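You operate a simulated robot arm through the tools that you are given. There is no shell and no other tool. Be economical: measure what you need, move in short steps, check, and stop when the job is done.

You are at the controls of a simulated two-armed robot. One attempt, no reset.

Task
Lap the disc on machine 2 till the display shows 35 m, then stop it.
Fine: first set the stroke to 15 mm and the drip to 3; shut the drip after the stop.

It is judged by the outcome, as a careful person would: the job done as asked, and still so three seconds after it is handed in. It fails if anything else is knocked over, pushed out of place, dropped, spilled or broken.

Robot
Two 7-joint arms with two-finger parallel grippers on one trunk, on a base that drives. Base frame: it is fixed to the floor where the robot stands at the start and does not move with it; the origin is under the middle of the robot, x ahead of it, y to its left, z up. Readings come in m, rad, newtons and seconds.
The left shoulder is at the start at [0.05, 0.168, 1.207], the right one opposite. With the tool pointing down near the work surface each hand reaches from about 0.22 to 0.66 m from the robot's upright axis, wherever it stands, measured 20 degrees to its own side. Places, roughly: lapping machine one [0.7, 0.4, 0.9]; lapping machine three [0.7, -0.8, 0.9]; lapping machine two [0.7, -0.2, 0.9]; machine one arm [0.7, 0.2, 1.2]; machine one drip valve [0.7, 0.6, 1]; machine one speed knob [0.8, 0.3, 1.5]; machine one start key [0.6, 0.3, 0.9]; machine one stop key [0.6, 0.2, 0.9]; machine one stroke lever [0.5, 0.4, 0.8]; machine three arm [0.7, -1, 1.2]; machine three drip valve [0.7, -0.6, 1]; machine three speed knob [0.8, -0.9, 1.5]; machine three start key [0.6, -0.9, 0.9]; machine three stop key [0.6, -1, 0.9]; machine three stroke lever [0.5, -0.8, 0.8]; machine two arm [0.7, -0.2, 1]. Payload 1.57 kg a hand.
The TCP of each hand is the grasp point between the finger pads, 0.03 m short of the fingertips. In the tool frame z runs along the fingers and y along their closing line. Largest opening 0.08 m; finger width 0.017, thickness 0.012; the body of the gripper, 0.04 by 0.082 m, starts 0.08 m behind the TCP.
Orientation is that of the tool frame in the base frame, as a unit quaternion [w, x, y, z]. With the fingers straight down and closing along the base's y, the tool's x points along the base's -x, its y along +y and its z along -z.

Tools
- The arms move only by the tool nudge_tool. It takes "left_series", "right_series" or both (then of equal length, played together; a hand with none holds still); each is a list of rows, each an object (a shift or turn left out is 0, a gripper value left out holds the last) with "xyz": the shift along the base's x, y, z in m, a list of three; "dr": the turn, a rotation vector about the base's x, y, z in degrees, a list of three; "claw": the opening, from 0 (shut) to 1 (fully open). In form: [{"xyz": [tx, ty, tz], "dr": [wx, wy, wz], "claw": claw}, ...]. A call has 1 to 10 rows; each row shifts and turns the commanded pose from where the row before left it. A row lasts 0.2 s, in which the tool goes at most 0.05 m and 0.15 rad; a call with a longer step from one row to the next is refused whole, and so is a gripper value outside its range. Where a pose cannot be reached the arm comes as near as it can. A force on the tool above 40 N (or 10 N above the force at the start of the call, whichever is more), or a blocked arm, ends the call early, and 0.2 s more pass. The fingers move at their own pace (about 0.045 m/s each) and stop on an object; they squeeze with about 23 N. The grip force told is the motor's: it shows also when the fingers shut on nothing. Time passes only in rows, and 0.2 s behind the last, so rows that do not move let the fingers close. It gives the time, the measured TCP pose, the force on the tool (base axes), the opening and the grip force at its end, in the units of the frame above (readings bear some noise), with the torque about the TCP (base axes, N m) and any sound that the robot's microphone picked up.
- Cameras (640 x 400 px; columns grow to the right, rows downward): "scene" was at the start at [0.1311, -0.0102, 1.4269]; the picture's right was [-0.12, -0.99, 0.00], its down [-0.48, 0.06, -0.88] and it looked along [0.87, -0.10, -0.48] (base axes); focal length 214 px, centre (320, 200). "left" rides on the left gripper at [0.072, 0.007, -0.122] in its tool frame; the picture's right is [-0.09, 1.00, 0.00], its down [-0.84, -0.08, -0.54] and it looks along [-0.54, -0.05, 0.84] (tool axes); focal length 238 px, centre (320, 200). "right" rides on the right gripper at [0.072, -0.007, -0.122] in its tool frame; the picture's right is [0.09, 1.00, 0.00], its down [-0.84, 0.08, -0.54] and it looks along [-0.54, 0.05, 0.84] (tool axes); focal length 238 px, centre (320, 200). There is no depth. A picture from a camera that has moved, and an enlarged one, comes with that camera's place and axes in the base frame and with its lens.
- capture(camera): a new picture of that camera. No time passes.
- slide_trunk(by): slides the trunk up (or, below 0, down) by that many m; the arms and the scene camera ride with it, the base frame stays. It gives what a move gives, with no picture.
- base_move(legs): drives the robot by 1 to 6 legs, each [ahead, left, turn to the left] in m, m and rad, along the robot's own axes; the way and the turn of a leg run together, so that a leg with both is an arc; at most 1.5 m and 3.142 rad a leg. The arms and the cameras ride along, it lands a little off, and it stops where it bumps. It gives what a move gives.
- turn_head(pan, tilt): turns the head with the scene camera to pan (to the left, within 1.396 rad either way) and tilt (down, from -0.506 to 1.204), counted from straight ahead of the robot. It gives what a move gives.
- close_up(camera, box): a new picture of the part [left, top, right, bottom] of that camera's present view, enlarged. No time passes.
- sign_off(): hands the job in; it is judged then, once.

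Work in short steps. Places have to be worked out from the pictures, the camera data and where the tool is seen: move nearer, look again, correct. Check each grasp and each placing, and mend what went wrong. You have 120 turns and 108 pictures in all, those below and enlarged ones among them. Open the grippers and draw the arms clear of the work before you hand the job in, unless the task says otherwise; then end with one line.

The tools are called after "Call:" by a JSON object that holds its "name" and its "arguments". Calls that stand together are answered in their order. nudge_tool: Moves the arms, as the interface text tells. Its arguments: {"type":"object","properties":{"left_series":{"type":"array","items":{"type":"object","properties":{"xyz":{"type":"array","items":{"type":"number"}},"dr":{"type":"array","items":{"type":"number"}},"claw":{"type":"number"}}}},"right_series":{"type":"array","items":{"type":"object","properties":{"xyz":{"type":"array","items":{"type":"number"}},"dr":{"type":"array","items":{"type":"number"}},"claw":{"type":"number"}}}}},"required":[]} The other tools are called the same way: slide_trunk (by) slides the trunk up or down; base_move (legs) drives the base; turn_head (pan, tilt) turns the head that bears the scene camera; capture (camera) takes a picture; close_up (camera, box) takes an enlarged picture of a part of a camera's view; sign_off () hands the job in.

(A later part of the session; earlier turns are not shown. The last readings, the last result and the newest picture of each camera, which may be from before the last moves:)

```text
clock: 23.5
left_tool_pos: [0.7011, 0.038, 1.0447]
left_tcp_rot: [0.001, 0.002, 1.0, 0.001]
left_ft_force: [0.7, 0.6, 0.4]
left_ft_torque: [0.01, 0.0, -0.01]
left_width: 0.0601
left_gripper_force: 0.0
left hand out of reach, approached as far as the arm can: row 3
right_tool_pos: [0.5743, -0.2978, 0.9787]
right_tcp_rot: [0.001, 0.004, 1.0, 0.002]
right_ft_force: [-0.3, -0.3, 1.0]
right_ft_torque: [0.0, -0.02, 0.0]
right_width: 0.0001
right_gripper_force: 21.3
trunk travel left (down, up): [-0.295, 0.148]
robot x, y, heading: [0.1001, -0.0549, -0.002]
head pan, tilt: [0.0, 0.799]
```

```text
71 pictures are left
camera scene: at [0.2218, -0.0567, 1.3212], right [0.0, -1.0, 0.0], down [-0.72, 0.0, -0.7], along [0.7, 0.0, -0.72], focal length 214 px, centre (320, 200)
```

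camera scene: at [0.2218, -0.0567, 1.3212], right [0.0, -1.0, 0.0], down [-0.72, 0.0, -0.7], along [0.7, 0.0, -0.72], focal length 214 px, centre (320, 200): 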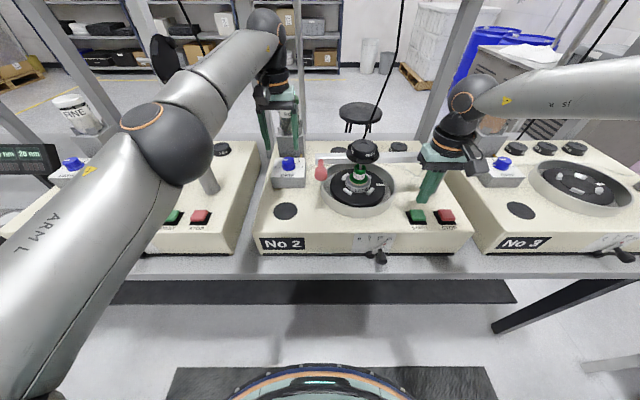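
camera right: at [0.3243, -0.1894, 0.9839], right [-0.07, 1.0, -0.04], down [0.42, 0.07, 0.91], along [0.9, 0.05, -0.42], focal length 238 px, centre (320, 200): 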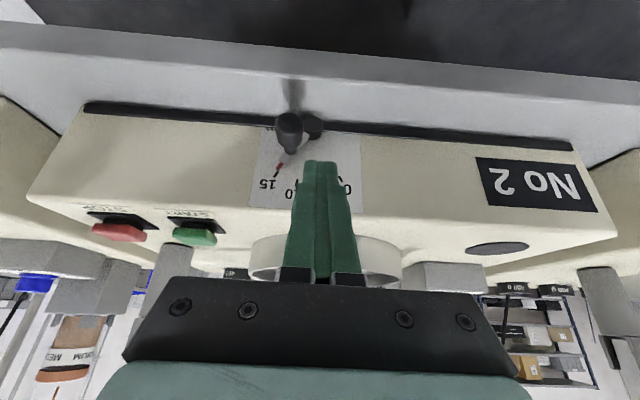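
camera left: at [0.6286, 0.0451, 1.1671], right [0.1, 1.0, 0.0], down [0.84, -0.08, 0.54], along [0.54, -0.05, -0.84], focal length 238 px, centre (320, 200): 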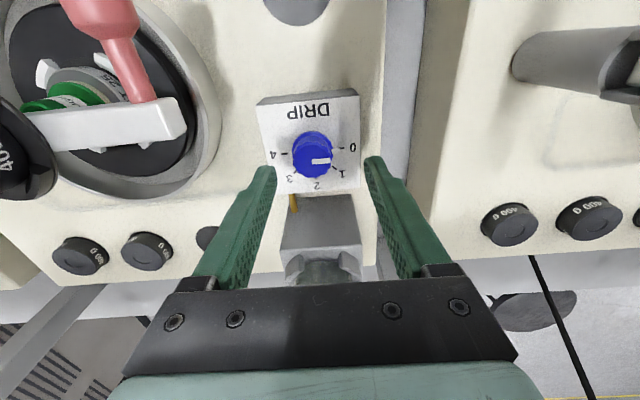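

The left hand is at its reach limit; I pull both hands back a little and drive 0.06 m ahead.

Call:
{"name": "nudge_tool", "arguments": {"left_series": [{"xyz": [-0.03, 0, 0.02]}, {"xyz": [-0.03, 0, 0]}], "right_series": [{"xyz": [-0.03, 0, 0.02]}, {"xyz": [-0.03, 0, 0]}]}}

Call:
{"name": "base_move", "arguments": {"legs": [[0.06, 0.0, 0.0]]}}

Call:
{"name": "capture", "arguments": {"camera": "scene"}}

```text
clock: 24.1
left_tool_pos: [0.6412, 0.0392, 1.0658]
left_tcp_rot: [0.0, -0.001, 1.0, -0.001]
left_ft_force: [0.1, 0.5, -1.2]
left_ft_torque: [-0.01, -0.02, -0.06]
left_width: 0.06
left_gripper_force: 0.0
right_tool_pos: [0.5151, -0.2988, 0.9982]
right_tcp_rot: [0.001, 0.004, 1.0, 0.003]
right_ft_force: [0.5, 0.3, 0.3]
right_ft_torque: [-0.05, -0.02, 0.02]
right_width: 0.0002
right_gripper_force: 21.3
trunk travel left (down, up): [-0.295, 0.148]
robot x, y, heading: [0.0972, -0.0575, -0.003]
head pan, tilt: [0.0, 0.799]
```

```text
clock: 25.1
left_tool_pos: [0.7011, 0.0386, 1.0637]
left_tcp_rot: [0.0, 0.001, 1.0, 0.0]
left_ft_force: [0.0, 0.0, 0.1]
left_ft_torque: [0.02, 0.04, 0.02]
left_width: 0.06
left_gripper_force: 0.0
right_tool_pos: [0.5751, -0.298, 0.9996]
right_tcp_rot: [0.0, 0.005, 1.0, 0.003]
right_ft_force: [-0.2, 0.2, -0.2]
right_ft_torque: [-0.01, 0.02, 0.05]
right_width: 0.0
right_gripper_force: 21.3
trunk travel left (down, up): [-0.295, 0.148]
robot x, y, heading: [0.1593, -0.0582, -0.001]
head pan, tilt: [0.0, 0.799]
```

```text
70 pictures are left
camera scene: at [0.2823, -0.0564, 1.3211], right [0.0, -1.0, 0.0], down [-0.72, 0.0, -0.7], along [0.7, 0.0, -0.72], focal length 214 px, centre (320, 200)
```

scene: 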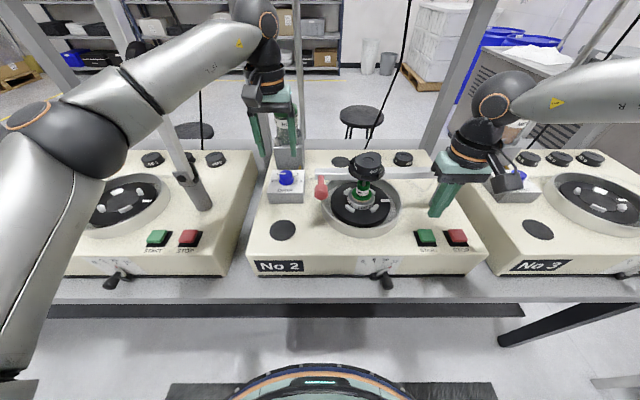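

No bump. I move the left hand over the knob axis and check alignment.

Call:
{"name": "nudge_tool", "arguments": {"left_series": [{"xyz": [0.014, -0.002, -0.015]}, {"xyz": [0.013, -0.002, -0.015]}, {}]}}

Call:
{"name": "capture", "arguments": {"camera": "left"}}

Call:
{"name": "close_up", "arguments": {"camera": "scene", "box": [230, 70, 350, 210]}}

```text
clock: 25.9
left_tool_pos: [0.7292, 0.0343, 1.0359]
left_tcp_rot: [0.0, 0.001, 1.0, 0.0]
left_ft_force: [-1.4, 0.3, -0.9]
left_ft_torque: [0.01, -0.01, 0.01]
left_width: 0.0601
left_gripper_force: 0.2
right_tool_pos: [0.575, -0.2982, 1.0001]
right_tcp_rot: [0.001, 0.004, 1.0, 0.003]
right_ft_force: [-0.9, -0.8, -0.1]
right_ft_torque: [-0.02, -0.03, 0.03]
right_width: 0.0003
right_gripper_force: 20.9
trunk travel left (down, up): [-0.295, 0.148]
robot x, y, heading: [0.1591, -0.0561, -0.006]
head pan, tilt: [0.0, 0.799]
```

```text
69 pictures are left
camera left: at [0.6566, 0.0408, 1.1578], right [0.09, 1.0, 0.0], down [0.84, -0.08, 0.54], along [0.54, -0.05, -0.84], focal length 238 px, centre (320, 200)
```

left: 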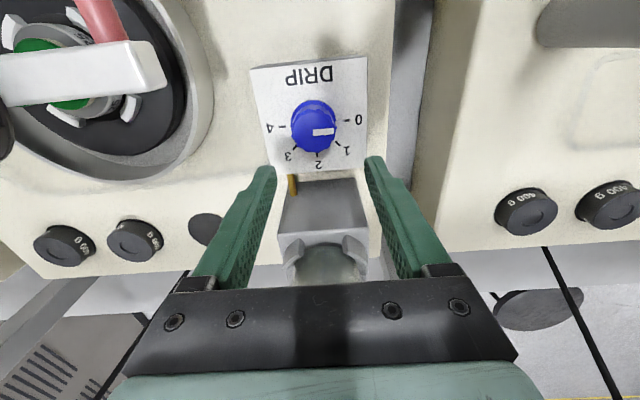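

```text
2.86 times, centred on (290, 140) of scene
camera zoom: at [0.2815, -0.0564, 1.3212], right [0.0, -1.0, 0.0], down [-0.72, 0.0, -0.7], along [0.7, 0.0, -0.72], focal length 613 px, centre (406, 371)
```

zoom: 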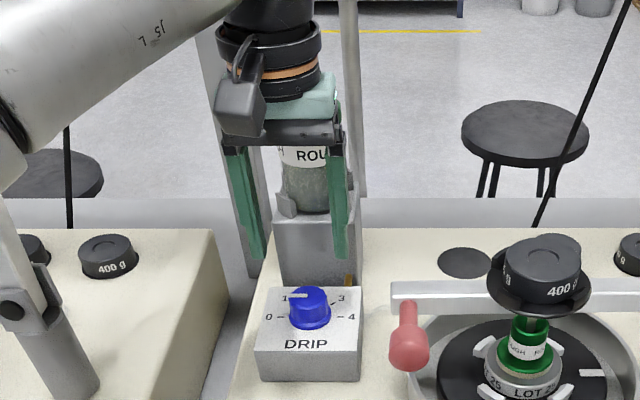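

Knob axis now estimated at about (0.718, 0.033). I yaw the hand +64° (counter-clockwise) above it to gain turning range, then re-look.

Call:
{"name": "nudge_tool", "arguments": {"left_series": [{"xyz": [-0.01, -0.001, 0], "dr": [0, 0, 8]}, {"dr": [0, 0, 8]}, {"dr": [0, 0, 8]}, {"dr": [0, 0, 8]}, {"dr": [0, 0, 8]}, {"dr": [0, 0, 8]}, {"dr": [0, 0, 8]}, {"dr": [0, 0, 8]}, {}]}}

Call:
{"name": "capture", "arguments": {"camera": "left"}}

Call:
{"name": "close_up", "arguments": {"camera": "scene", "box": [230, 70, 350, 210]}}

```text
clock: 27.9
left_tool_pos: [0.7186, 0.0334, 1.0351]
left_tcp_rot: [0.001, -0.53, 0.848, 0.0]
left_ft_force: [0.4, -0.2, -0.7]
left_ft_torque: [-0.03, -0.02, -0.01]
left_width: 0.0599
left_gripper_force: 0.0
right_tool_pos: [0.576, -0.2983, 0.9999]
right_tcp_rot: [0.001, 0.004, 1.0, 0.003]
right_ft_force: [-0.5, -0.4, -0.3]
right_ft_torque: [-0.02, 0.0, 0.01]
right_width: 0.0
right_gripper_force: 21.4
trunk travel left (down, up): [-0.295, 0.148]
robot x, y, heading: [0.1581, -0.0561, -0.001]
head pan, tilt: [0.0, 0.799]
```

```text
67 pictures are left
camera left: at [0.6805, -0.0286, 1.1574], right [-0.85, 0.52, 0.0], down [0.44, 0.72, 0.54], along [0.28, 0.46, -0.84], focal length 238 px, centre (320, 200)
```

left: 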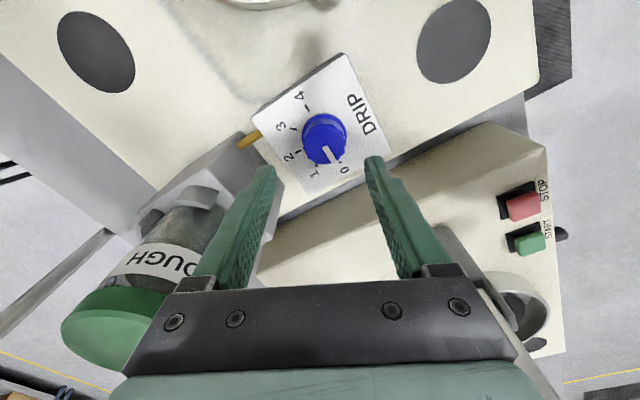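

```text
2.86 times, centred on (290, 140) of scene
camera zoom: at [0.2815, -0.0564, 1.3212], right [0.0, -1.0, 0.0], down [-0.72, 0.0, -0.7], along [0.7, 0.0, -0.72], focal length 613 px, centre (406, 371)
```

zoom: 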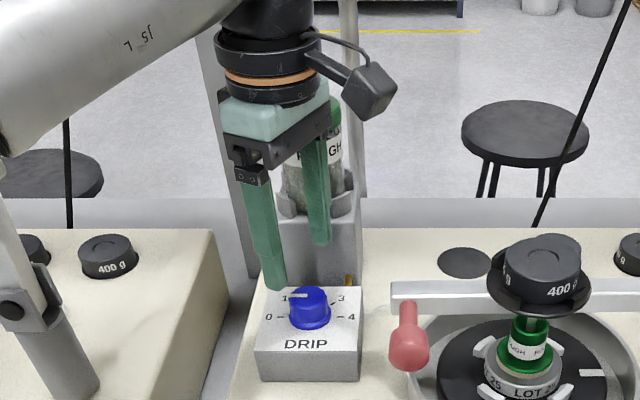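

Knob axis pinned at about (0.716, 0.034). I descend until fingertips are beside the knob.

Call:
{"name": "nudge_tool", "arguments": {"left_series": [{"xyz": [-0.002, 0.001, -0.025]}, {"xyz": [0, 0, -0.025]}, {}]}}

Call:
{"name": "capture", "arguments": {"camera": "left"}}

Call:
{"name": "close_up", "arguments": {"camera": "scene", "box": [250, 110, 330, 210]}}

```text
clock: 28.7
left_tool_pos: [0.7154, 0.0339, 0.9835]
left_tcp_rot: [0.0, -0.529, 0.849, 0.001]
left_ft_force: [0.0, 1.1, -0.5]
left_ft_torque: [0.02, 0.0, -0.02]
left_width: 0.0601
left_gripper_force: 0.0
right_tool_pos: [0.5738, -0.2996, 0.9988]
right_tcp_rot: [0.001, 0.004, 1.0, 0.003]
right_ft_force: [1.1, -0.2, -0.6]
right_ft_torque: [0.0, 0.0, -0.03]
right_width: 0.0
right_gripper_force: 20.9
trunk travel left (down, up): [-0.295, 0.148]
robot x, y, heading: [0.1606, -0.0597, -0.01]
head pan, tilt: [0.0, 0.799]
```

```text
65 pictures are left
camera left: at [0.6783, -0.0276, 1.1071], right [-0.85, 0.52, 0.0], down [0.44, 0.72, 0.54], along [0.28, 0.46, -0.84], focal length 238 px, centre (320, 200)
```

left: 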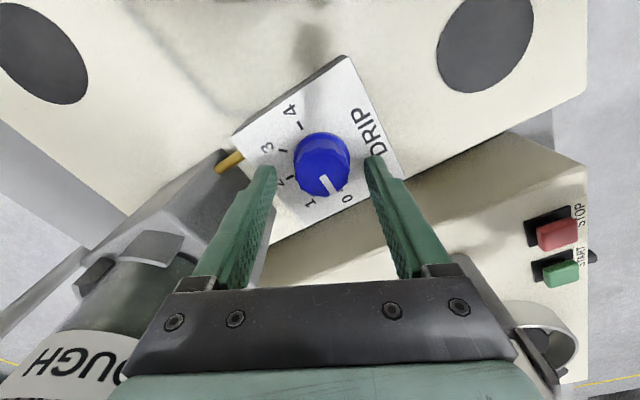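

```text
4.00 times, centred on (290, 160) of scene
camera zoom: at [0.2814, -0.0564, 1.3212], right [0.0, -1.0, 0.0], down [-0.72, 0.0, -0.7], along [0.7, 0.0, -0.72], focal length 858 px, centre (440, 360)
```

zoom: 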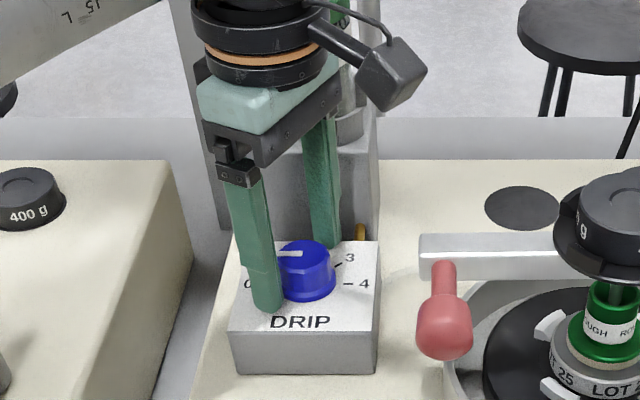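

Knob lies between the fingers. I lower slightly and close on it.

Call:
{"name": "nudge_tool", "arguments": {"left_series": [{"xyz": [-0.001, 0.0, -0.004]}, {"claw": 0.3}, {"claw": 0}, {}, {}, {}]}}

Call:
{"name": "close_up", "arguments": {"camera": "left", "box": [220, 90, 420, 240]}}

```text
clock: 30.1
left_tool_pos: [0.7135, 0.0341, 0.9793]
left_tcp_rot: [-0.001, -0.529, 0.849, 0.001]
left_ft_force: [-8.7, 4.2, -2.4]
left_ft_torque: [0.18, 0.01, -0.06]
left_width: 0.034
left_gripper_force: 41.7
right_tool_pos: [0.5737, -0.2983, 1.0]
right_tcp_rot: [0.001, 0.004, 1.0, 0.003]
right_ft_force: [-0.8, 0.2, -0.5]
right_ft_torque: [0.03, -0.04, 0.01]
right_width: 0.0002
right_gripper_force: 21.0
trunk travel left (down, up): [-0.295, 0.148]
robot x, y, heading: [0.1568, -0.0559, -0.005]
head pan, tilt: [0.0, 0.799]
```

```text
2.67 times, centred on (320, 165) of left
camera zoom: at [0.6767, -0.0271, 1.1027], right [-0.85, 0.52, 0.0], down [0.44, 0.72, 0.54], along [0.28, 0.46, -0.84], focal length 636 px, centre (320, 293)
```

zoom: 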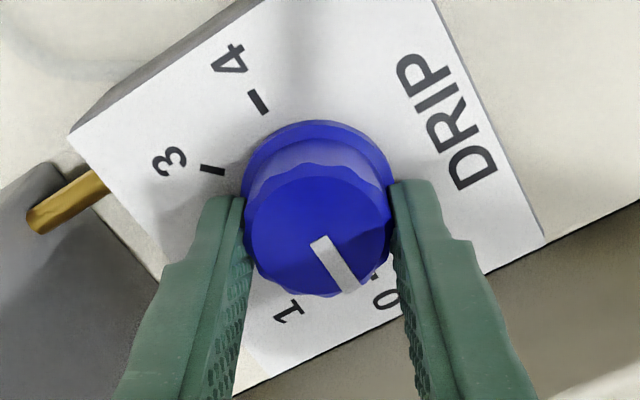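

Gripped (34 mm). I turn clockwise 80° first.

Call:
{"name": "nudge_tool", "arguments": {"left_series": [{"dr": [0, 0, -8]}, {"dr": [0, 0, -8]}, {"dr": [0, 0, -8]}, {"dr": [0, 0, -8]}, {"dr": [0, 0, -8]}, {"dr": [0, 0, -8]}, {"dr": [0, 0, -8]}, {"dr": [0, 0, -8]}, {"dr": [0, 0, -8]}, {"dr": [0, 0, -8]}]}}

Call:
{"name": "close_up", "arguments": {"camera": "left", "box": [220, 90, 420, 240]}}

```text
clock: 32.3
left_tool_pos: [0.7181, 0.0288, 0.9794]
left_tcp_rot: [0.002, 0.145, 0.989, -0.002]
left_ft_force: [13.4, -25.6, -2.6]
left_ft_torque: [0.2, 0.53, 0.11]
left_width: 0.0336
left_gripper_force: 41.6
right_tool_pos: [0.5747, -0.3008, 0.9978]
right_tcp_rot: [0.0, 0.005, 1.0, 0.004]
right_ft_force: [0.8, 0.0, 0.2]
right_ft_torque: [-0.02, -0.02, -0.01]
right_width: 0.0002
right_gripper_force: 20.9
trunk travel left (down, up): [-0.295, 0.148]
robot x, y, heading: [0.1591, -0.0592, -0.003]
head pan, tilt: [0.0, 0.799]
```

```text
2.67 times, centred on (320, 165) of left
camera zoom: at [0.6491, 0.0565, 1.1025], right [0.37, 0.93, 0.0], down [0.78, -0.31, 0.55], along [0.51, -0.21, -0.84], focal length 636 px, centre (320, 293)
```

zoom: 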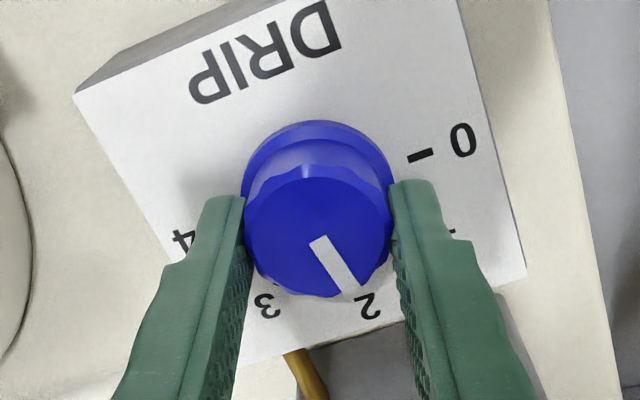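

The knob follows (now about 2). I turn a further 54° to reach 3.

Call:
{"name": "nudge_tool", "arguments": {"left_series": [{"dr": [0, 0, -8]}, {"dr": [0, 0, -8]}, {"dr": [0, 0, -8]}, {"dr": [0, 0, -8]}, {"dr": [0, 0, -8]}, {"dr": [0, 0, -8]}, {"dr": [0, 0, -6]}, {}]}}

Call:
{"name": "close_up", "arguments": {"camera": "left", "box": [220, 90, 420, 240]}}

```text
clock: 34.1
left_tool_pos: [0.7148, 0.0281, 0.9812]
left_tcp_rot: [0.002, 0.313, 0.95, -0.003]
left_ft_force: [3.5, -30.1, -6.3]
left_ft_torque: [-0.49, -0.5, 0.07]
left_width: 0.034
left_gripper_force: 41.1
left hand out of reach, approached as far as the arm can: row 3, 4, 5, 6, 7
right_tool_pos: [0.5765, -0.3014, 0.9974]
right_tcp_rot: [0.0, 0.005, 1.0, 0.004]
right_ft_force: [-0.1, 0.0, 0.3]
right_ft_torque: [0.02, -0.03, 0.02]
right_width: 0.0
right_gripper_force: 21.1
trunk travel left (down, up): [-0.295, 0.148]
robot x, y, heading: [0.1622, -0.0598, -0.006]
head pan, tilt: [0.0, 0.799]
```

```text
2.67 times, centred on (320, 165) of left
camera zoom: at [0.6611, 0.0767, 1.1024], right [0.67, 0.75, 0.0], down [0.62, -0.56, 0.55], along [0.41, -0.37, -0.84], focal length 636 px, centre (320, 293)
```

zoom: 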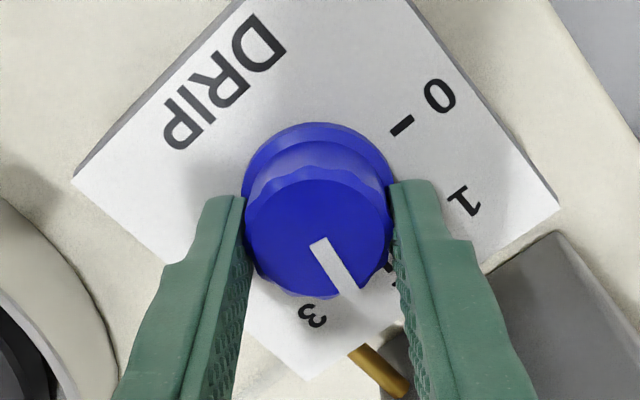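

Wrist limit at yaw -36°; 34° more is needed. I open, swing back, and regrip.

Call:
{"name": "nudge_tool", "arguments": {"left_series": [{"claw": 0.75}, {}, {}, {"dr": [0, 0, 8]}, {"dr": [0, 0, 8]}, {"dr": [0, 0, 8]}, {"dr": [0, 0, 8]}, {"dr": [0, 0, 8]}, {"dr": [0, 0, 8]}, {}]}}

Call:
{"name": "capture", "arguments": {"camera": "left"}}

```text
clock: 36.3
left_tool_pos: [0.7161, 0.0348, 0.9816]
left_tcp_rot: [0.0, -0.105, 0.994, 0.0]
left_ft_force: [0.1, 0.3, 0.5]
left_ft_torque: [-0.01, -0.01, 0.03]
left_width: 0.0599
left_gripper_force: 0.1
right_tool_pos: [0.5744, -0.2973, 0.9991]
right_tcp_rot: [0.001, 0.004, 1.0, 0.004]
right_ft_force: [-0.3, 0.2, -0.8]
right_ft_torque: [-0.01, 0.01, -0.04]
right_width: 0.0
right_gripper_force: 21.7
trunk travel left (down, up): [-0.295, 0.148]
robot x, y, heading: [0.1636, -0.0579, 0.003]
head pan, tilt: [0.0, 0.799]
```

```text
60 pictures are left
camera left: at [0.6435, 0.0254, 1.1032], right [-0.12, 0.99, 0.0], down [0.83, 0.1, 0.54], along [0.54, 0.06, -0.84], focal length 238 px, centre (320, 200)
```

left: 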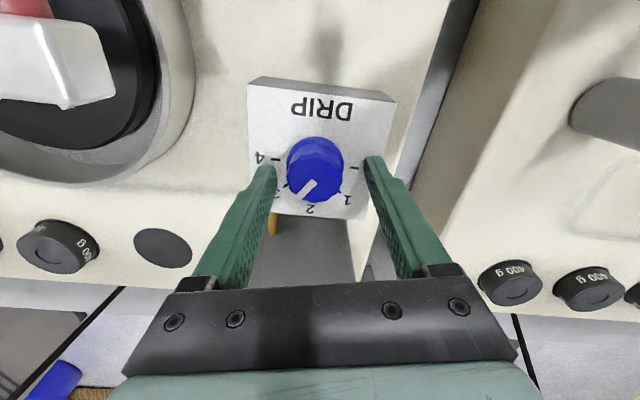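

Zoom on the dial to read the current setting.

Call:
{"name": "close_up", "arguments": {"camera": "left", "box": [240, 70, 400, 230]}}

```text
2.50 times, centred on (320, 150) of left
camera zoom: at [0.6435, 0.0254, 1.1032], right [-0.12, 0.99, 0.0], down [0.83, 0.1, 0.54], along [0.54, 0.06, -0.84], focal length 596 px, centre (320, 325)
```

zoom: 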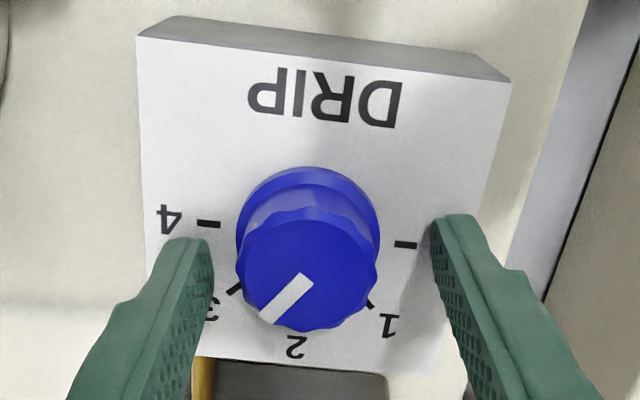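

I check the dial from the scene camera too.

Call:
{"name": "close_up", "arguments": {"camera": "scene", "box": [260, 150, 320, 210]}}

```text
6.67 times, centred on (290, 180) of scene
camera zoom: at [0.2815, -0.0564, 1.3212], right [0.0, -1.0, 0.0], down [-0.72, 0.0, -0.7], along [0.7, 0.0, -0.72], focal length 1430 px, centre (520, 333)
```

zoom: 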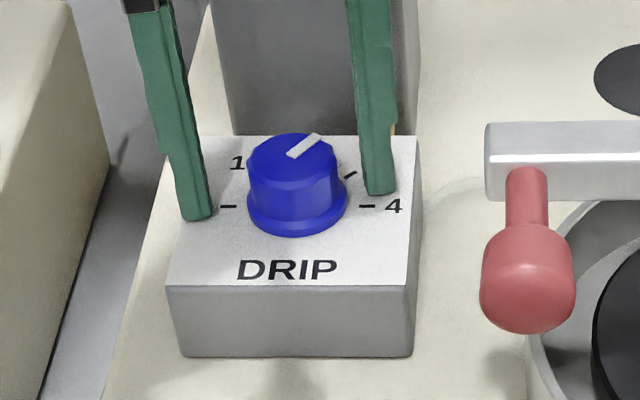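

The reading seems close to 3. I raise the left hand out of the way for an unobstructed view.

Call:
{"name": "nudge_tool", "arguments": {"left_series": [{"xyz": [0, 0, 0.04]}, {"xyz": [0, 0, 0.04], "dr": [0, 0, -8]}, {"dr": [0, 0, -4]}]}}

Call:
{"name": "close_up", "arguments": {"camera": "scene", "box": [268, 155, 308, 185]}}

Call:
{"name": "close_up", "arguments": {"camera": "left", "box": [270, 60, 370, 160]}}

```text
clock: 37.1
left_tool_pos: [0.7149, 0.034, 1.0632]
left_tcp_rot: [0.001, 0.002, 1.0, 0.001]
left_ft_force: [0.1, -0.1, 0.6]
left_ft_torque: [0.01, -0.02, -0.02]
left_width: 0.0601
left_gripper_force: 0.1
right_tool_pos: [0.5746, -0.2981, 1.0005]
right_tcp_rot: [0.001, 0.004, 1.0, 0.003]
right_ft_force: [0.3, -0.1, -0.7]
right_ft_torque: [-0.05, 0.01, 0.01]
right_width: 0.0
right_gripper_force: 21.2
trunk travel left (down, up): [-0.295, 0.148]
robot x, y, heading: [0.1619, -0.0583, 0.0]
head pan, tilt: [0.0, 0.799]
```

```text
13.33 times, centred on (288, 170) of scene
camera zoom: at [0.2816, -0.0563, 1.3212], right [0.0, -1.0, 0.0], down [-0.72, 0.0, -0.7], along [0.7, 0.0, -0.72], focal length 2860 px, centre (747, 600)
```

zoom: 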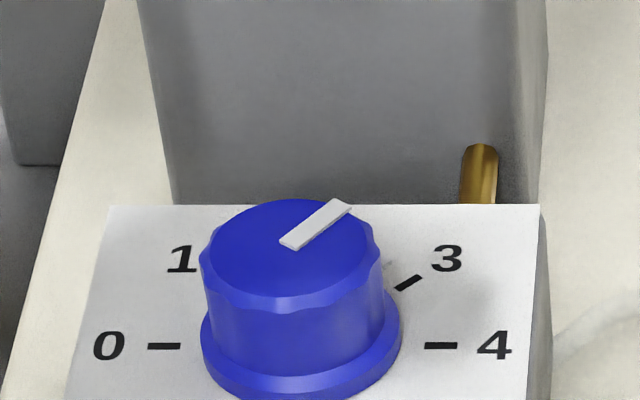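

```text
4.00 times, centred on (320, 110) of left
camera zoom: at [0.6424, 0.0415, 1.1851], right [0.1, 1.0, 0.0], down [0.84, -0.08, 0.54], along [0.54, -0.05, -0.84], focal length 953 px, centre (320, 560)
```

zoom: 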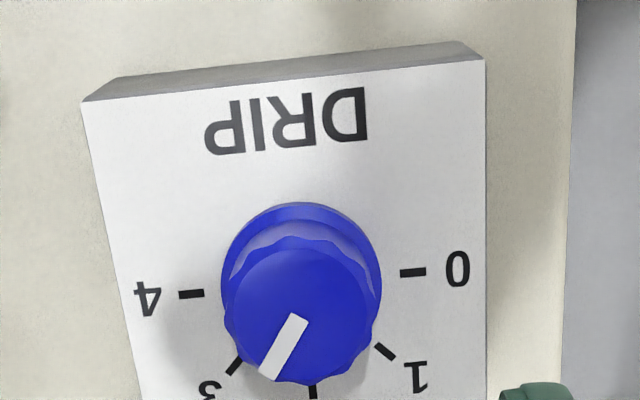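

Dial reads about 2.7; it needs ~13° more clockwise. From the grip readings the knob axis is at (0.712, 0.031); I re-centre, yaw +12° and go down again.

Call:
{"name": "nudge_tool", "arguments": {"left_series": [{"xyz": [-0.003, -0.003, -0.03], "dr": [0, 0, 8]}, {"xyz": [0, 0, -0.03], "dr": [0, 0, 5]}, {"xyz": [0, 0, -0.024]}, {"claw": 0.3}, {"claw": 0}, {}, {}, {}]}}

Call:
{"name": "close_up", "arguments": {"camera": "left", "box": [240, 90, 400, 230]}}

```text
clock: 38.9
left_tool_pos: [0.7118, 0.0299, 0.9795]
left_tcp_rot: [0.003, -0.113, 0.994, -0.001]
left_ft_force: [4.5, 0.4, 16.8]
left_ft_torque: [0.2, 0.14, -0.08]
left_width: 0.0338
left_gripper_force: 41.3
right_tool_pos: [0.5734, -0.2986, 1.0]
right_tcp_rot: [0.001, 0.004, 1.0, 0.003]
right_ft_force: [0.0, 0.0, -0.5]
right_ft_torque: [0.0, -0.03, -0.02]
right_width: 0.0
right_gripper_force: 21.1
trunk travel left (down, up): [-0.295, 0.148]
robot x, y, heading: [0.1608, -0.0568, 0.0]
head pan, tilt: [0.0, 0.799]
```

```text
2.86 times, centred on (320, 160) of left
camera zoom: at [0.6396, 0.0208, 1.1023], right [-0.13, 0.99, 0.0], down [0.83, 0.11, 0.55], along [0.54, 0.07, -0.84], focal length 681 px, centre (320, 314)
```

zoom: 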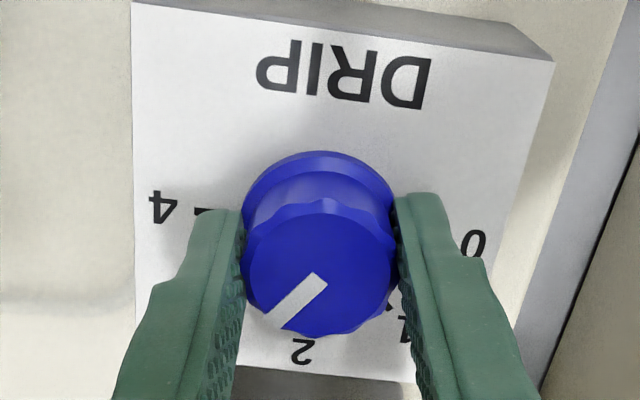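

Gripped with fingertips lightly on the skirt; I turn 13° clockwise, lifting 1 mm.

Call:
{"name": "nudge_tool", "arguments": {"left_series": [{"xyz": [0, 0, 0.001], "dr": [0, 0, -5]}, {"dr": [0, 0, -5]}, {"dr": [0, 0, -3]}, {}]}}

Call:
{"name": "close_up", "arguments": {"camera": "left", "box": [240, 90, 400, 230]}}

Call:
{"name": "close_up", "arguments": {"camera": "scene", "box": [268, 155, 308, 185]}}

```text
clock: 39.9
left_tool_pos: [0.7117, 0.0308, 0.9796]
left_tcp_rot: [0.002, 0.003, 1.0, 0.0]
left_ft_force: [8.4, -4.6, 20.2]
left_ft_torque: [-0.14, 0.28, -0.07]
left_width: 0.0336
left_gripper_force: 41.5
right_tool_pos: [0.5753, -0.2991, 0.9993]
right_tcp_rot: [0.001, 0.004, 1.0, 0.004]
right_ft_force: [-0.3, 0.3, -0.5]
right_ft_torque: [-0.02, -0.01, 0.03]
right_width: 0.0
right_gripper_force: 20.8
trunk travel left (down, up): [-0.295, 0.148]
robot x, y, heading: [0.1626, -0.0555, -0.005]
head pan, tilt: [0.0, 0.799]
```

```text
2.86 times, centred on (320, 160) of left
camera zoom: at [0.6393, 0.0374, 1.1023], right [0.1, 1.0, 0.0], down [0.83, -0.08, 0.55], along [0.54, -0.05, -0.84], focal length 681 px, centre (320, 314)
```

zoom: 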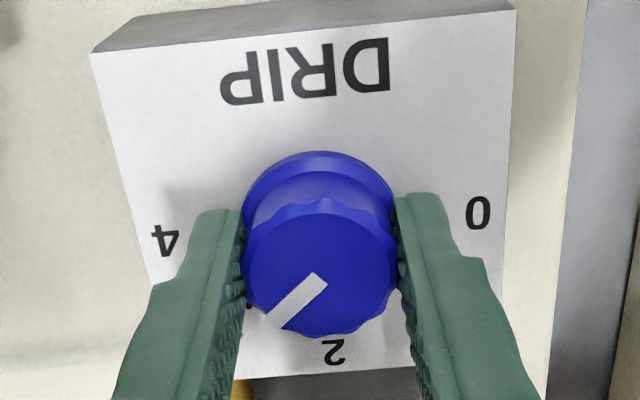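

```text
13.33 times, centred on (288, 170) of scene
camera zoom: at [0.2808, -0.0572, 1.3214], right [0.0, -1.0, 0.0], down [-0.72, 0.0, -0.7], along [0.7, 0.0, -0.72], focal length 2860 px, centre (747, 600)
```

zoom: 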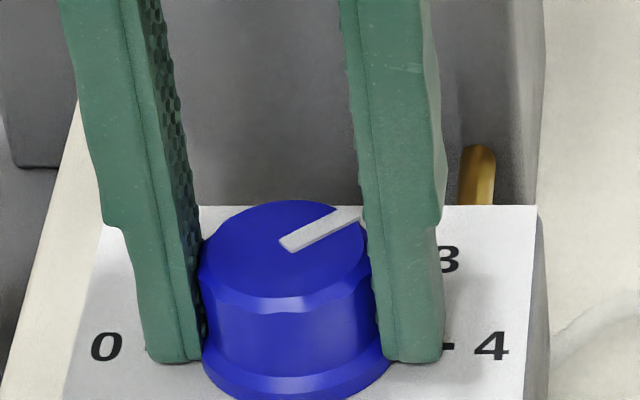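

Reads near 3; I release gently and lift to check with a clear view.

Call:
{"name": "nudge_tool", "arguments": {"left_series": [{"claw": 0.5}, {"claw": 0.75}, {}, {"xyz": [0, 0, 0.04]}, {"xyz": [0, 0.0, 0.04]}]}}

Call:
{"name": "close_up", "arguments": {"camera": "scene", "box": [268, 155, 308, 185]}}

Call:
{"name": "close_up", "arguments": {"camera": "left", "box": [270, 60, 370, 170]}}

```text
clock: 41.1
left_tool_pos: [0.7106, 0.0318, 1.0572]
left_tcp_rot: [0.0, 0.0, 1.0, 0.001]
left_ft_force: [-0.6, 0.3, -0.4]
left_ft_torque: [0.01, -0.03, 0.02]
left_width: 0.06
left_gripper_force: 0.0
right_tool_pos: [0.5746, -0.2986, 0.9984]
right_tcp_rot: [0.001, 0.004, 1.0, 0.003]
right_ft_force: [0.9, -0.5, -0.9]
right_ft_torque: [0.01, 0.0, -0.04]
right_width: 0.0
right_gripper_force: 21.3
trunk travel left (down, up): [-0.295, 0.148]
robot x, y, heading: [0.1599, -0.0564, -0.005]
head pan, tilt: [0.0, 0.799]
```

```text
13.33 times, centred on (288, 170) of scene
camera zoom: at [0.2815, -0.0565, 1.3211], right [0.0, -1.0, 0.0], down [-0.72, 0.0, -0.7], along [0.7, 0.0, -0.72], focal length 2860 px, centre (747, 600)
```

zoom: 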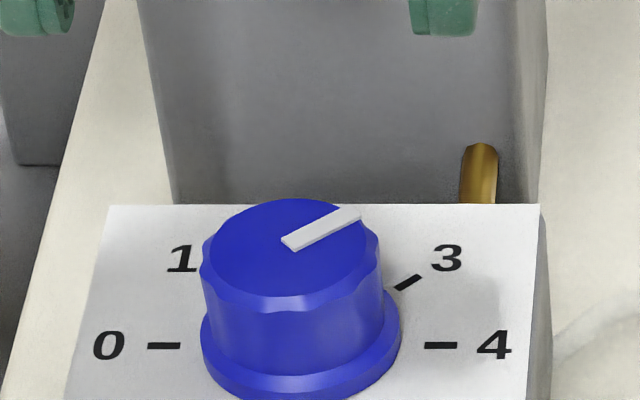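

```text
3.64 times, centred on (320, 115) of left
camera zoom: at [0.639, 0.0384, 1.1797], right [0.09, 1.0, 0.0], down [0.84, -0.08, 0.54], along [0.54, -0.05, -0.84], focal length 867 px, centre (320, 509)
```

zoom: 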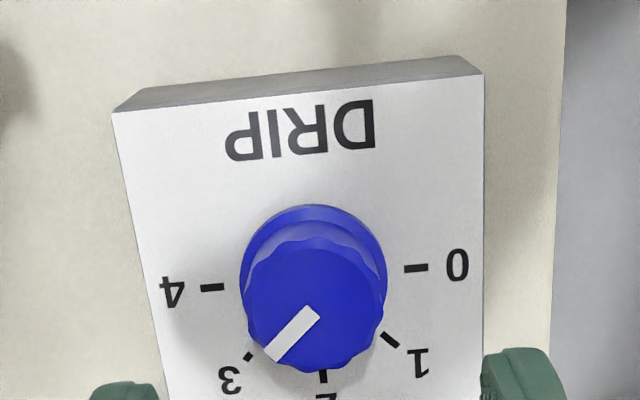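

Drip is at 3. Now I re-triangulate the keys: START about (0.555, -0.293, 0.925), STOP about (0.555, -0.363). I turn the head up to the display and put the right hand over START.

Call:
{"name": "turn_head", "arguments": {"pan": -0.3, "tilt": -0.2}}

Call:
{"name": "nudge_tool", "arguments": {"right_series": [{"xyz": [-0.02, 0.005, -0.01], "claw": 0}, {"xyz": [0, 0, -0.01]}]}}

Call:
{"name": "capture", "arguments": {"camera": "right"}}

Call:
{"name": "capture", "arguments": {"camera": "scene"}}

```text
clock: 42.3
left_tool_pos: [0.7112, 0.0307, 1.0573]
left_tcp_rot: [0.001, 0.001, 1.0, 0.0]
left_ft_force: [0.7, 0.3, -0.6]
left_ft_torque: [0.02, -0.01, 0.01]
left_width: 0.06
left_gripper_force: 0.2
right_tool_pos: [0.5746, -0.2986, 0.9993]
right_tcp_rot: [0.0, 0.005, 1.0, 0.002]
right_ft_force: [0.5, 0.5, 0.0]
right_ft_torque: [0.0, -0.03, -0.01]
right_width: 0.0
right_gripper_force: 21.3
trunk travel left (down, up): [-0.295, 0.148]
robot x, y, heading: [0.16, -0.0536, -0.003]
head pan, tilt: [-0.3, -0.201]
```

```text
clock: 42.9
left_tool_pos: [0.7112, 0.0307, 1.0581]
left_tcp_rot: [0.002, 0.001, 1.0, 0.001]
left_ft_force: [0.1, 0.3, -0.3]
left_ft_torque: [-0.04, 0.0, 0.0]
left_width: 0.0602
left_gripper_force: 0.0
right_tool_pos: [0.5558, -0.2942, 0.9797]
right_tcp_rot: [0.002, 0.004, 1.0, 0.003]
right_ft_force: [0.9, 0.4, 0.8]
right_ft_torque: [-0.01, 0.02, 0.01]
right_width: 0.0
right_gripper_force: 21.5
trunk travel left (down, up): [-0.295, 0.148]
robot x, y, heading: [0.1625, -0.0567, -0.002]
head pan, tilt: [-0.3, -0.201]
```

```text
50 pictures are left
camera right: at [0.4825, -0.3011, 1.1016], right [-0.08, 1.0, 0.01], down [0.84, 0.07, 0.54], along [0.54, 0.05, -0.84], focal length 238 px, centre (320, 200)
```

right: 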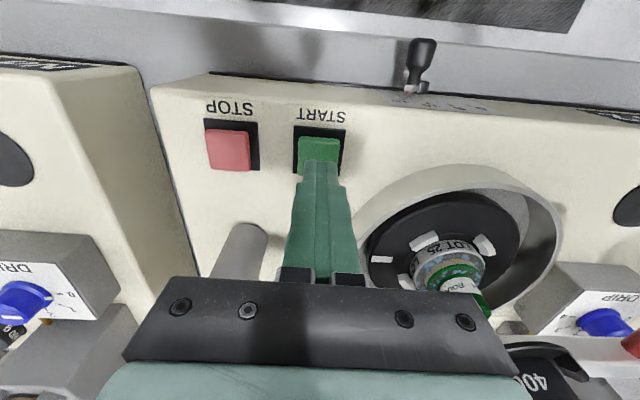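

```text
49 pictures are left
camera scene: at [0.2805, -0.0811, 1.4107], right [-0.3, -0.95, 0.0], down [0.19, -0.06, -0.98], along [0.94, -0.29, 0.2], focal length 214 px, centre (320, 200)
```

scene: 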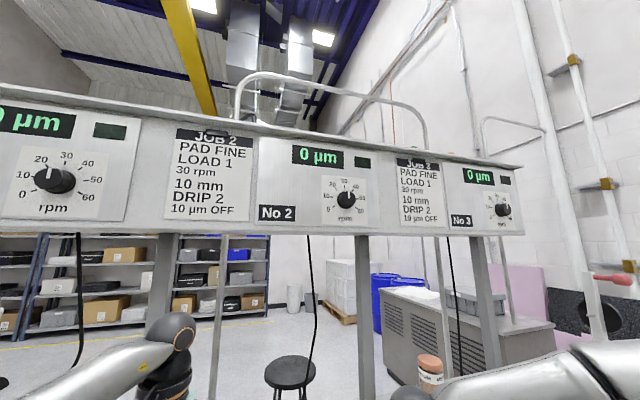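

START lies right below the fingertips. I press down in small steps.

Call:
{"name": "nudge_tool", "arguments": {"right_series": [{"xyz": [-0.002, 0, -0.015]}, {"xyz": [0, 0, -0.005]}, {"xyz": [0, 0, -0.004]}, {"xyz": [0, 0, -0.003]}]}}

Call:
{"name": "close_up", "arguments": {"camera": "scene", "box": [250, 130, 390, 230]}}

```text
clock: 43.9
left_tool_pos: [0.7114, 0.0304, 1.0587]
left_tcp_rot: [0.0, 0.002, 1.0, 0.0]
left_ft_force: [0.3, -0.7, 0.0]
left_ft_torque: [0.01, -0.01, -0.03]
left_width: 0.06
left_gripper_force: 0.1
right_tool_pos: [0.5518, -0.2925, 0.9534]
right_tcp_rot: [0.0, 0.004, 1.0, 0.002]
right_ft_force: [-1.0, -0.7, 4.2]
right_ft_torque: [-0.03, 0.01, 0.01]
right_width: 0.0
right_gripper_force: 21.0
trunk travel left (down, up): [-0.295, 0.148]
robot x, y, heading: [0.158, -0.0561, -0.002]
head pan, tilt: [-0.3, -0.201]
heard: click
```

```text
4.00 times, centred on (320, 180) of scene
camera zoom: at [0.2798, -0.081, 1.4109], right [-0.3, -0.95, 0.0], down [0.19, -0.06, -0.98], along [0.94, -0.29, 0.2], focal length 858 px, centre (320, 280)
```

zoom: 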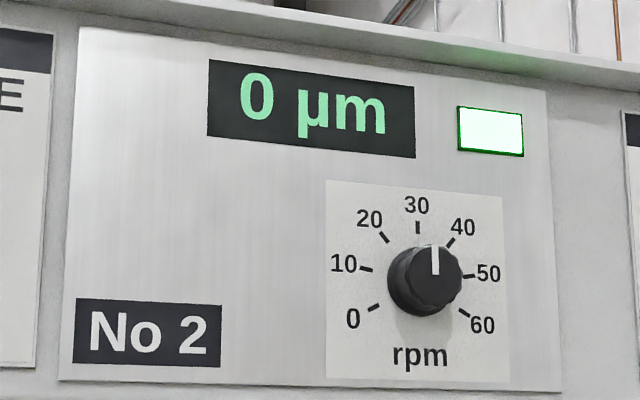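

Click heard and lamp lit: running. I lift and hover over STOP.

Call:
{"name": "nudge_tool", "arguments": {"right_series": [{"xyz": [0, 0, 0.02]}, {"xyz": [0, -0.035, 0]}, {"xyz": [0, -0.035, 0]}, {"xyz": [0, 0, -0.005]}]}}

Call:
{"name": "capture", "arguments": {"camera": "right"}}

Call:
{"name": "close_up", "arguments": {"camera": "scene", "box": [285, 135, 385, 185]}}

```text
clock: 44.9
left_tool_pos: [0.7118, 0.0319, 1.0586]
left_tcp_rot: [0.001, 0.001, 1.0, 0.0]
left_ft_force: [0.5, 0.5, 0.3]
left_ft_torque: [0.01, -0.01, -0.04]
left_width: 0.0601
left_gripper_force: 0.1
right_tool_pos: [0.5528, -0.3643, 0.967]
right_tcp_rot: [0.002, 0.004, 1.0, 0.002]
right_ft_force: [1.1, -0.7, 0.0]
right_ft_torque: [0.02, -0.01, -0.04]
right_width: 0.0003
right_gripper_force: 21.3
trunk travel left (down, up): [-0.295, 0.148]
robot x, y, heading: [0.1596, -0.0555, -0.002]
head pan, tilt: [-0.3, -0.201]
```

```text
47 pictures are left
camera right: at [0.4818, -0.3703, 1.0894], right [-0.08, 1.0, 0.01], down [0.84, 0.07, 0.54], along [0.54, 0.05, -0.84], focal length 238 px, centre (320, 200)
```

right: 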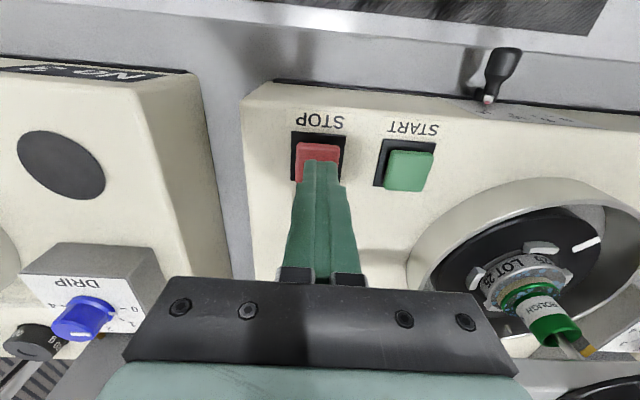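

```text
6.40 times, centred on (335, 160) of scene
camera zoom: at [0.2804, -0.0809, 1.4108], right [-0.3, -0.95, 0.0], down [0.19, -0.06, -0.98], along [0.94, -0.29, 0.2], focal length 1373 px, centre (224, 456)
```

zoom: 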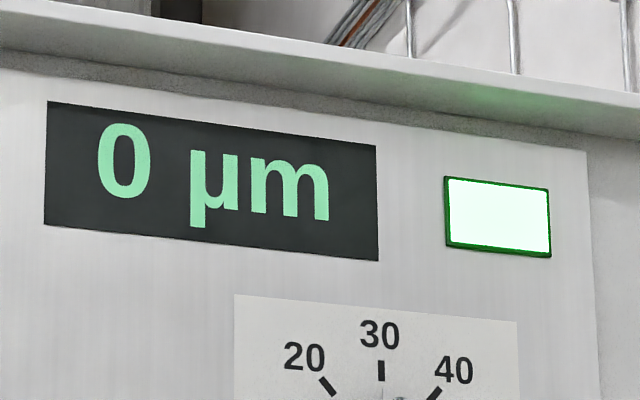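

Hovering over STOP, display still 0. I wait and read.

Call:
{"name": "nudge_tool", "arguments": {"right_series": [{}, {}, {}, {}, {}]}}

Call:
{"name": "close_up", "arguments": {"camera": "scene", "box": [285, 135, 385, 185]}}

```text
clock: 46.1
left_tool_pos: [0.7111, 0.0318, 1.0578]
left_tcp_rot: [0.001, 0.002, 1.0, 0.0]
left_ft_force: [-0.3, -0.3, -0.1]
left_ft_torque: [0.03, 0.0, 0.02]
left_width: 0.06
left_gripper_force: 0.0
right_tool_pos: [0.5545, -0.3631, 0.9686]
right_tcp_rot: [0.001, 0.004, 1.0, 0.003]
right_ft_force: [0.7, 0.5, 0.0]
right_ft_torque: [0.0, -0.02, 0.0]
right_width: 0.0002
right_gripper_force: 21.5
trunk travel left (down, up): [-0.295, 0.148]
robot x, y, heading: [0.1622, -0.0598, -0.002]
head pan, tilt: [-0.3, -0.201]
```

```text
6.40 times, centred on (335, 160) of scene
camera zoom: at [0.2803, -0.081, 1.4108], right [-0.3, -0.95, 0.0], down [0.19, -0.06, -0.98], along [0.94, -0.29, 0.2], focal length 1373 px, centre (224, 456)
```

zoom: 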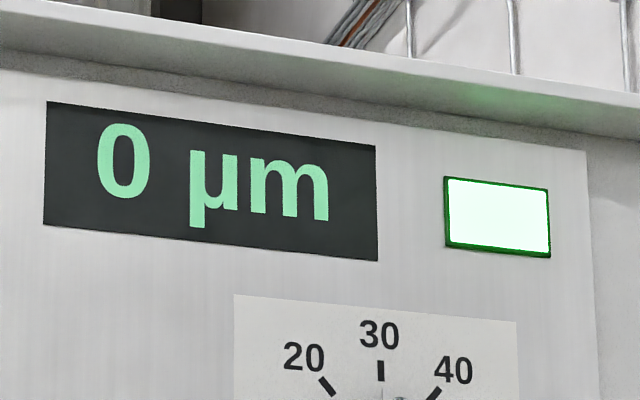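

Still 0 after ~2 s; I wait longer.

Call:
{"name": "nudge_tool", "arguments": {"right_series": [{}, {}, {}, {}, {}, {}, {}, {}, {}, {}]}}

Call:
{"name": "close_up", "arguments": {"camera": "scene", "box": [285, 135, 385, 185]}}

Call:
{"name": "close_up", "arguments": {"camera": "right", "box": [380, 40, 640, 400]}}

```text
clock: 48.3
left_tool_pos: [0.7123, 0.0311, 1.0572]
left_tcp_rot: [0.001, 0.002, 1.0, 0.0]
left_ft_force: [0.0, 0.6, -0.1]
left_ft_torque: [0.02, 0.02, 0.0]
left_width: 0.0601
left_gripper_force: 0.1
right_tool_pos: [0.5532, -0.3636, 0.9673]
right_tcp_rot: [0.001, 0.005, 1.0, 0.003]
right_ft_force: [-0.4, 0.0, -0.4]
right_ft_torque: [0.02, -0.02, -0.01]
right_width: 0.0
right_gripper_force: 21.3
trunk travel left (down, up): [-0.295, 0.148]
robot x, y, heading: [0.1604, -0.0584, 0.003]
head pan, tilt: [-0.3, -0.201]
```

```text
6.40 times, centred on (335, 160) of scene
camera zoom: at [0.2803, -0.081, 1.4108], right [-0.3, -0.95, 0.0], down [0.19, -0.06, -0.98], along [0.94, -0.29, 0.2], focal length 1373 px, centre (224, 456)
```

zoom: 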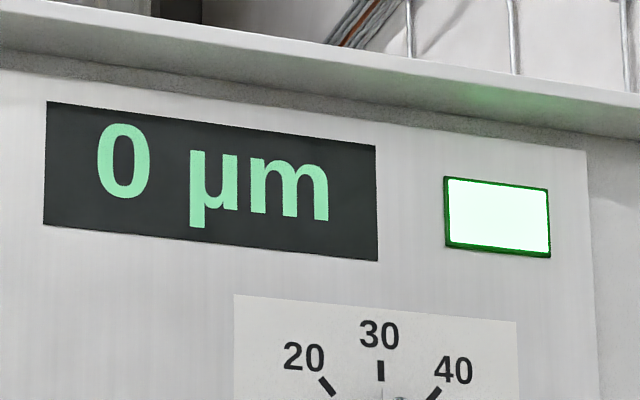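

```text
1.11 times, centred on (510, 220) of right
camera zoom: at [0.4818, -0.3701, 1.0894], right [-0.08, 1.0, 0.01], down [0.84, 0.07, 0.54], along [0.54, 0.05, -0.84], focal length 265 px, centre (109, 178)
```

zoom: 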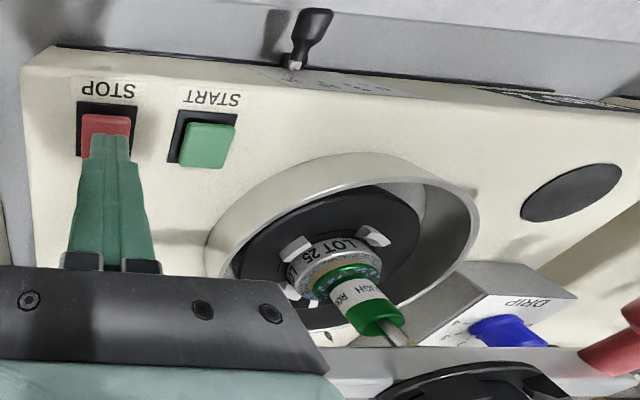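

The plate turns, but the count is still 0; I keep waiting.

Call:
{"name": "nudge_tool", "arguments": {"right_series": [{}, {}, {}, {}, {}, {}, {}, {}, {}, {}]}}

Call:
{"name": "nudge_tool", "arguments": {"right_series": [{}, {}, {}, {}, {}, {}, {}, {}, {}, {}]}}

Call:
{"name": "close_up", "arguments": {"camera": "scene", "box": [285, 135, 385, 185]}}

```text
clock: 50.5
left_tool_pos: [0.7111, 0.0326, 1.0583]
left_tcp_rot: [0.002, 0.002, 1.0, 0.0]
left_ft_force: [-0.4, -0.2, 0.5]
left_ft_torque: [0.02, 0.03, -0.01]
left_width: 0.0603
left_gripper_force: 0.0
right_tool_pos: [0.5539, -0.3629, 0.9683]
right_tcp_rot: [0.001, 0.005, 1.0, 0.003]
right_ft_force: [-0.7, -0.1, -0.6]
right_ft_torque: [-0.01, -0.02, 0.01]
right_width: 0.0001
right_gripper_force: 20.9
trunk travel left (down, up): [-0.295, 0.148]
robot x, y, heading: [0.1583, -0.0549, -0.002]
head pan, tilt: [-0.3, -0.201]
```

```text
clock: 52.7
left_tool_pos: [0.7116, 0.0308, 1.0569]
left_tcp_rot: [0.001, 0.001, 1.0, 0.0]
left_ft_force: [-0.6, 0.4, -0.4]
left_ft_torque: [-0.01, 0.0, 0.0]
left_width: 0.06
left_gripper_force: 0.0
right_tool_pos: [0.5543, -0.3626, 0.9678]
right_tcp_rot: [0.001, 0.003, 1.0, 0.002]
right_ft_force: [0.1, 0.1, 1.1]
right_ft_torque: [0.01, 0.05, 0.0]
right_width: 0.0
right_gripper_force: 21.3
trunk travel left (down, up): [-0.295, 0.148]
robot x, y, heading: [0.1577, -0.0576, -0.0]
head pan, tilt: [-0.3, -0.201]
```

```text
6.40 times, centred on (335, 160) of scene
camera zoom: at [0.2803, -0.081, 1.4108], right [-0.3, -0.95, 0.0], down [0.19, -0.06, -0.98], along [0.94, -0.29, 0.2], focal length 1373 px, centre (224, 456)
```

zoom: 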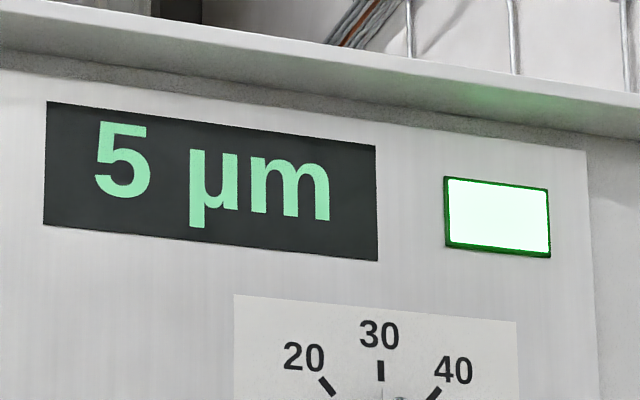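

Now 5 µm; display seems to step by 5. I continue, sampling to learn the rate.

Call:
{"name": "nudge_tool", "arguments": {"right_series": [{}, {}, {}, {}, {}, {}, {}, {}, {}, {}]}}

Call:
{"name": "close_up", "arguments": {"camera": "scene", "box": [285, 135, 385, 185]}}

Call:
{"name": "nudge_tool", "arguments": {"right_series": [{}, {}, {}, {}, {}, {}, {}, {}, {}, {}]}}

Call:
{"name": "close_up", "arguments": {"camera": "scene", "box": [285, 135, 385, 185]}}

```text
clock: 54.9
left_tool_pos: [0.7104, 0.031, 1.0576]
left_tcp_rot: [0.001, 0.002, 1.0, 0.0]
left_ft_force: [0.1, 0.0, -0.2]
left_ft_torque: [-0.01, 0.01, -0.01]
left_width: 0.06
left_gripper_force: 0.1
right_tool_pos: [0.554, -0.3628, 0.9672]
right_tcp_rot: [0.001, 0.004, 1.0, 0.003]
right_ft_force: [-0.1, -0.4, 0.8]
right_ft_torque: [-0.02, -0.03, 0.01]
right_width: 0.0001
right_gripper_force: 21.1
trunk travel left (down, up): [-0.295, 0.148]
robot x, y, heading: [0.1558, -0.0578, -0.002]
head pan, tilt: [-0.3, -0.201]
```

```text
6.40 times, centred on (335, 160) of scene
camera zoom: at [0.2803, -0.081, 1.4108], right [-0.3, -0.95, 0.0], down [0.19, -0.06, -0.98], along [0.94, -0.29, 0.2], focal length 1373 px, centre (224, 456)
```

zoom: 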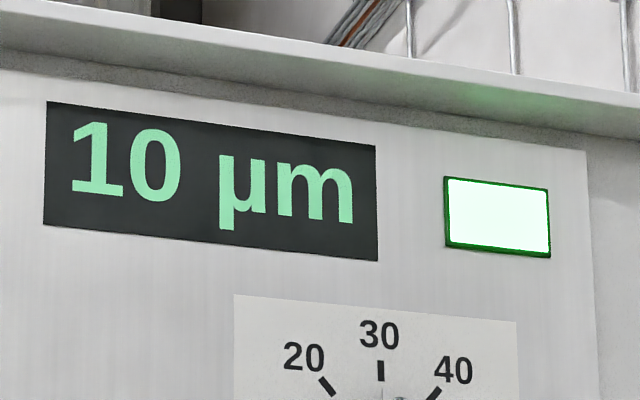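

```text
clock: 57.1
left_tool_pos: [0.7104, 0.0318, 1.0579]
left_tcp_rot: [0.001, 0.002, 1.0, 0.0]
left_ft_force: [-0.7, 0.0, -0.8]
left_ft_torque: [-0.01, 0.05, 0.0]
left_width: 0.06
left_gripper_force: 0.0
right_tool_pos: [0.5531, -0.3632, 0.9672]
right_tcp_rot: [0.001, 0.004, 1.0, 0.003]
right_ft_force: [0.8, -0.1, -0.8]
right_ft_torque: [0.01, 0.01, 0.01]
right_width: 0.0
right_gripper_force: 21.3
trunk travel left (down, up): [-0.295, 0.148]
robot x, y, heading: [0.1612, -0.0518, -0.002]
head pan, tilt: [-0.3, -0.201]
```

```text
6.40 times, centred on (335, 160) of scene
camera zoom: at [0.2803, -0.081, 1.4108], right [-0.3, -0.95, 0.0], down [0.19, -0.06, -0.98], along [0.94, -0.29, 0.2], focal length 1373 px, centre (224, 456)
```

zoom: 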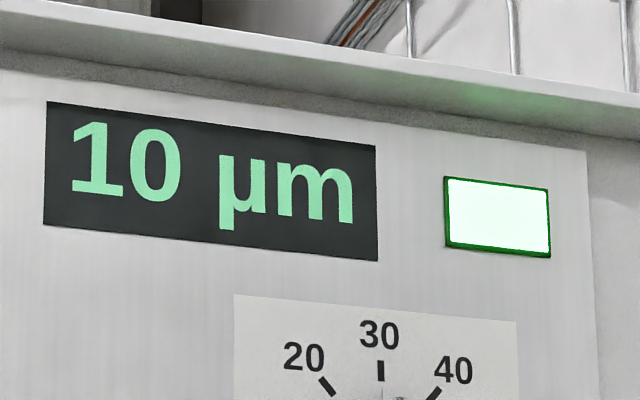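

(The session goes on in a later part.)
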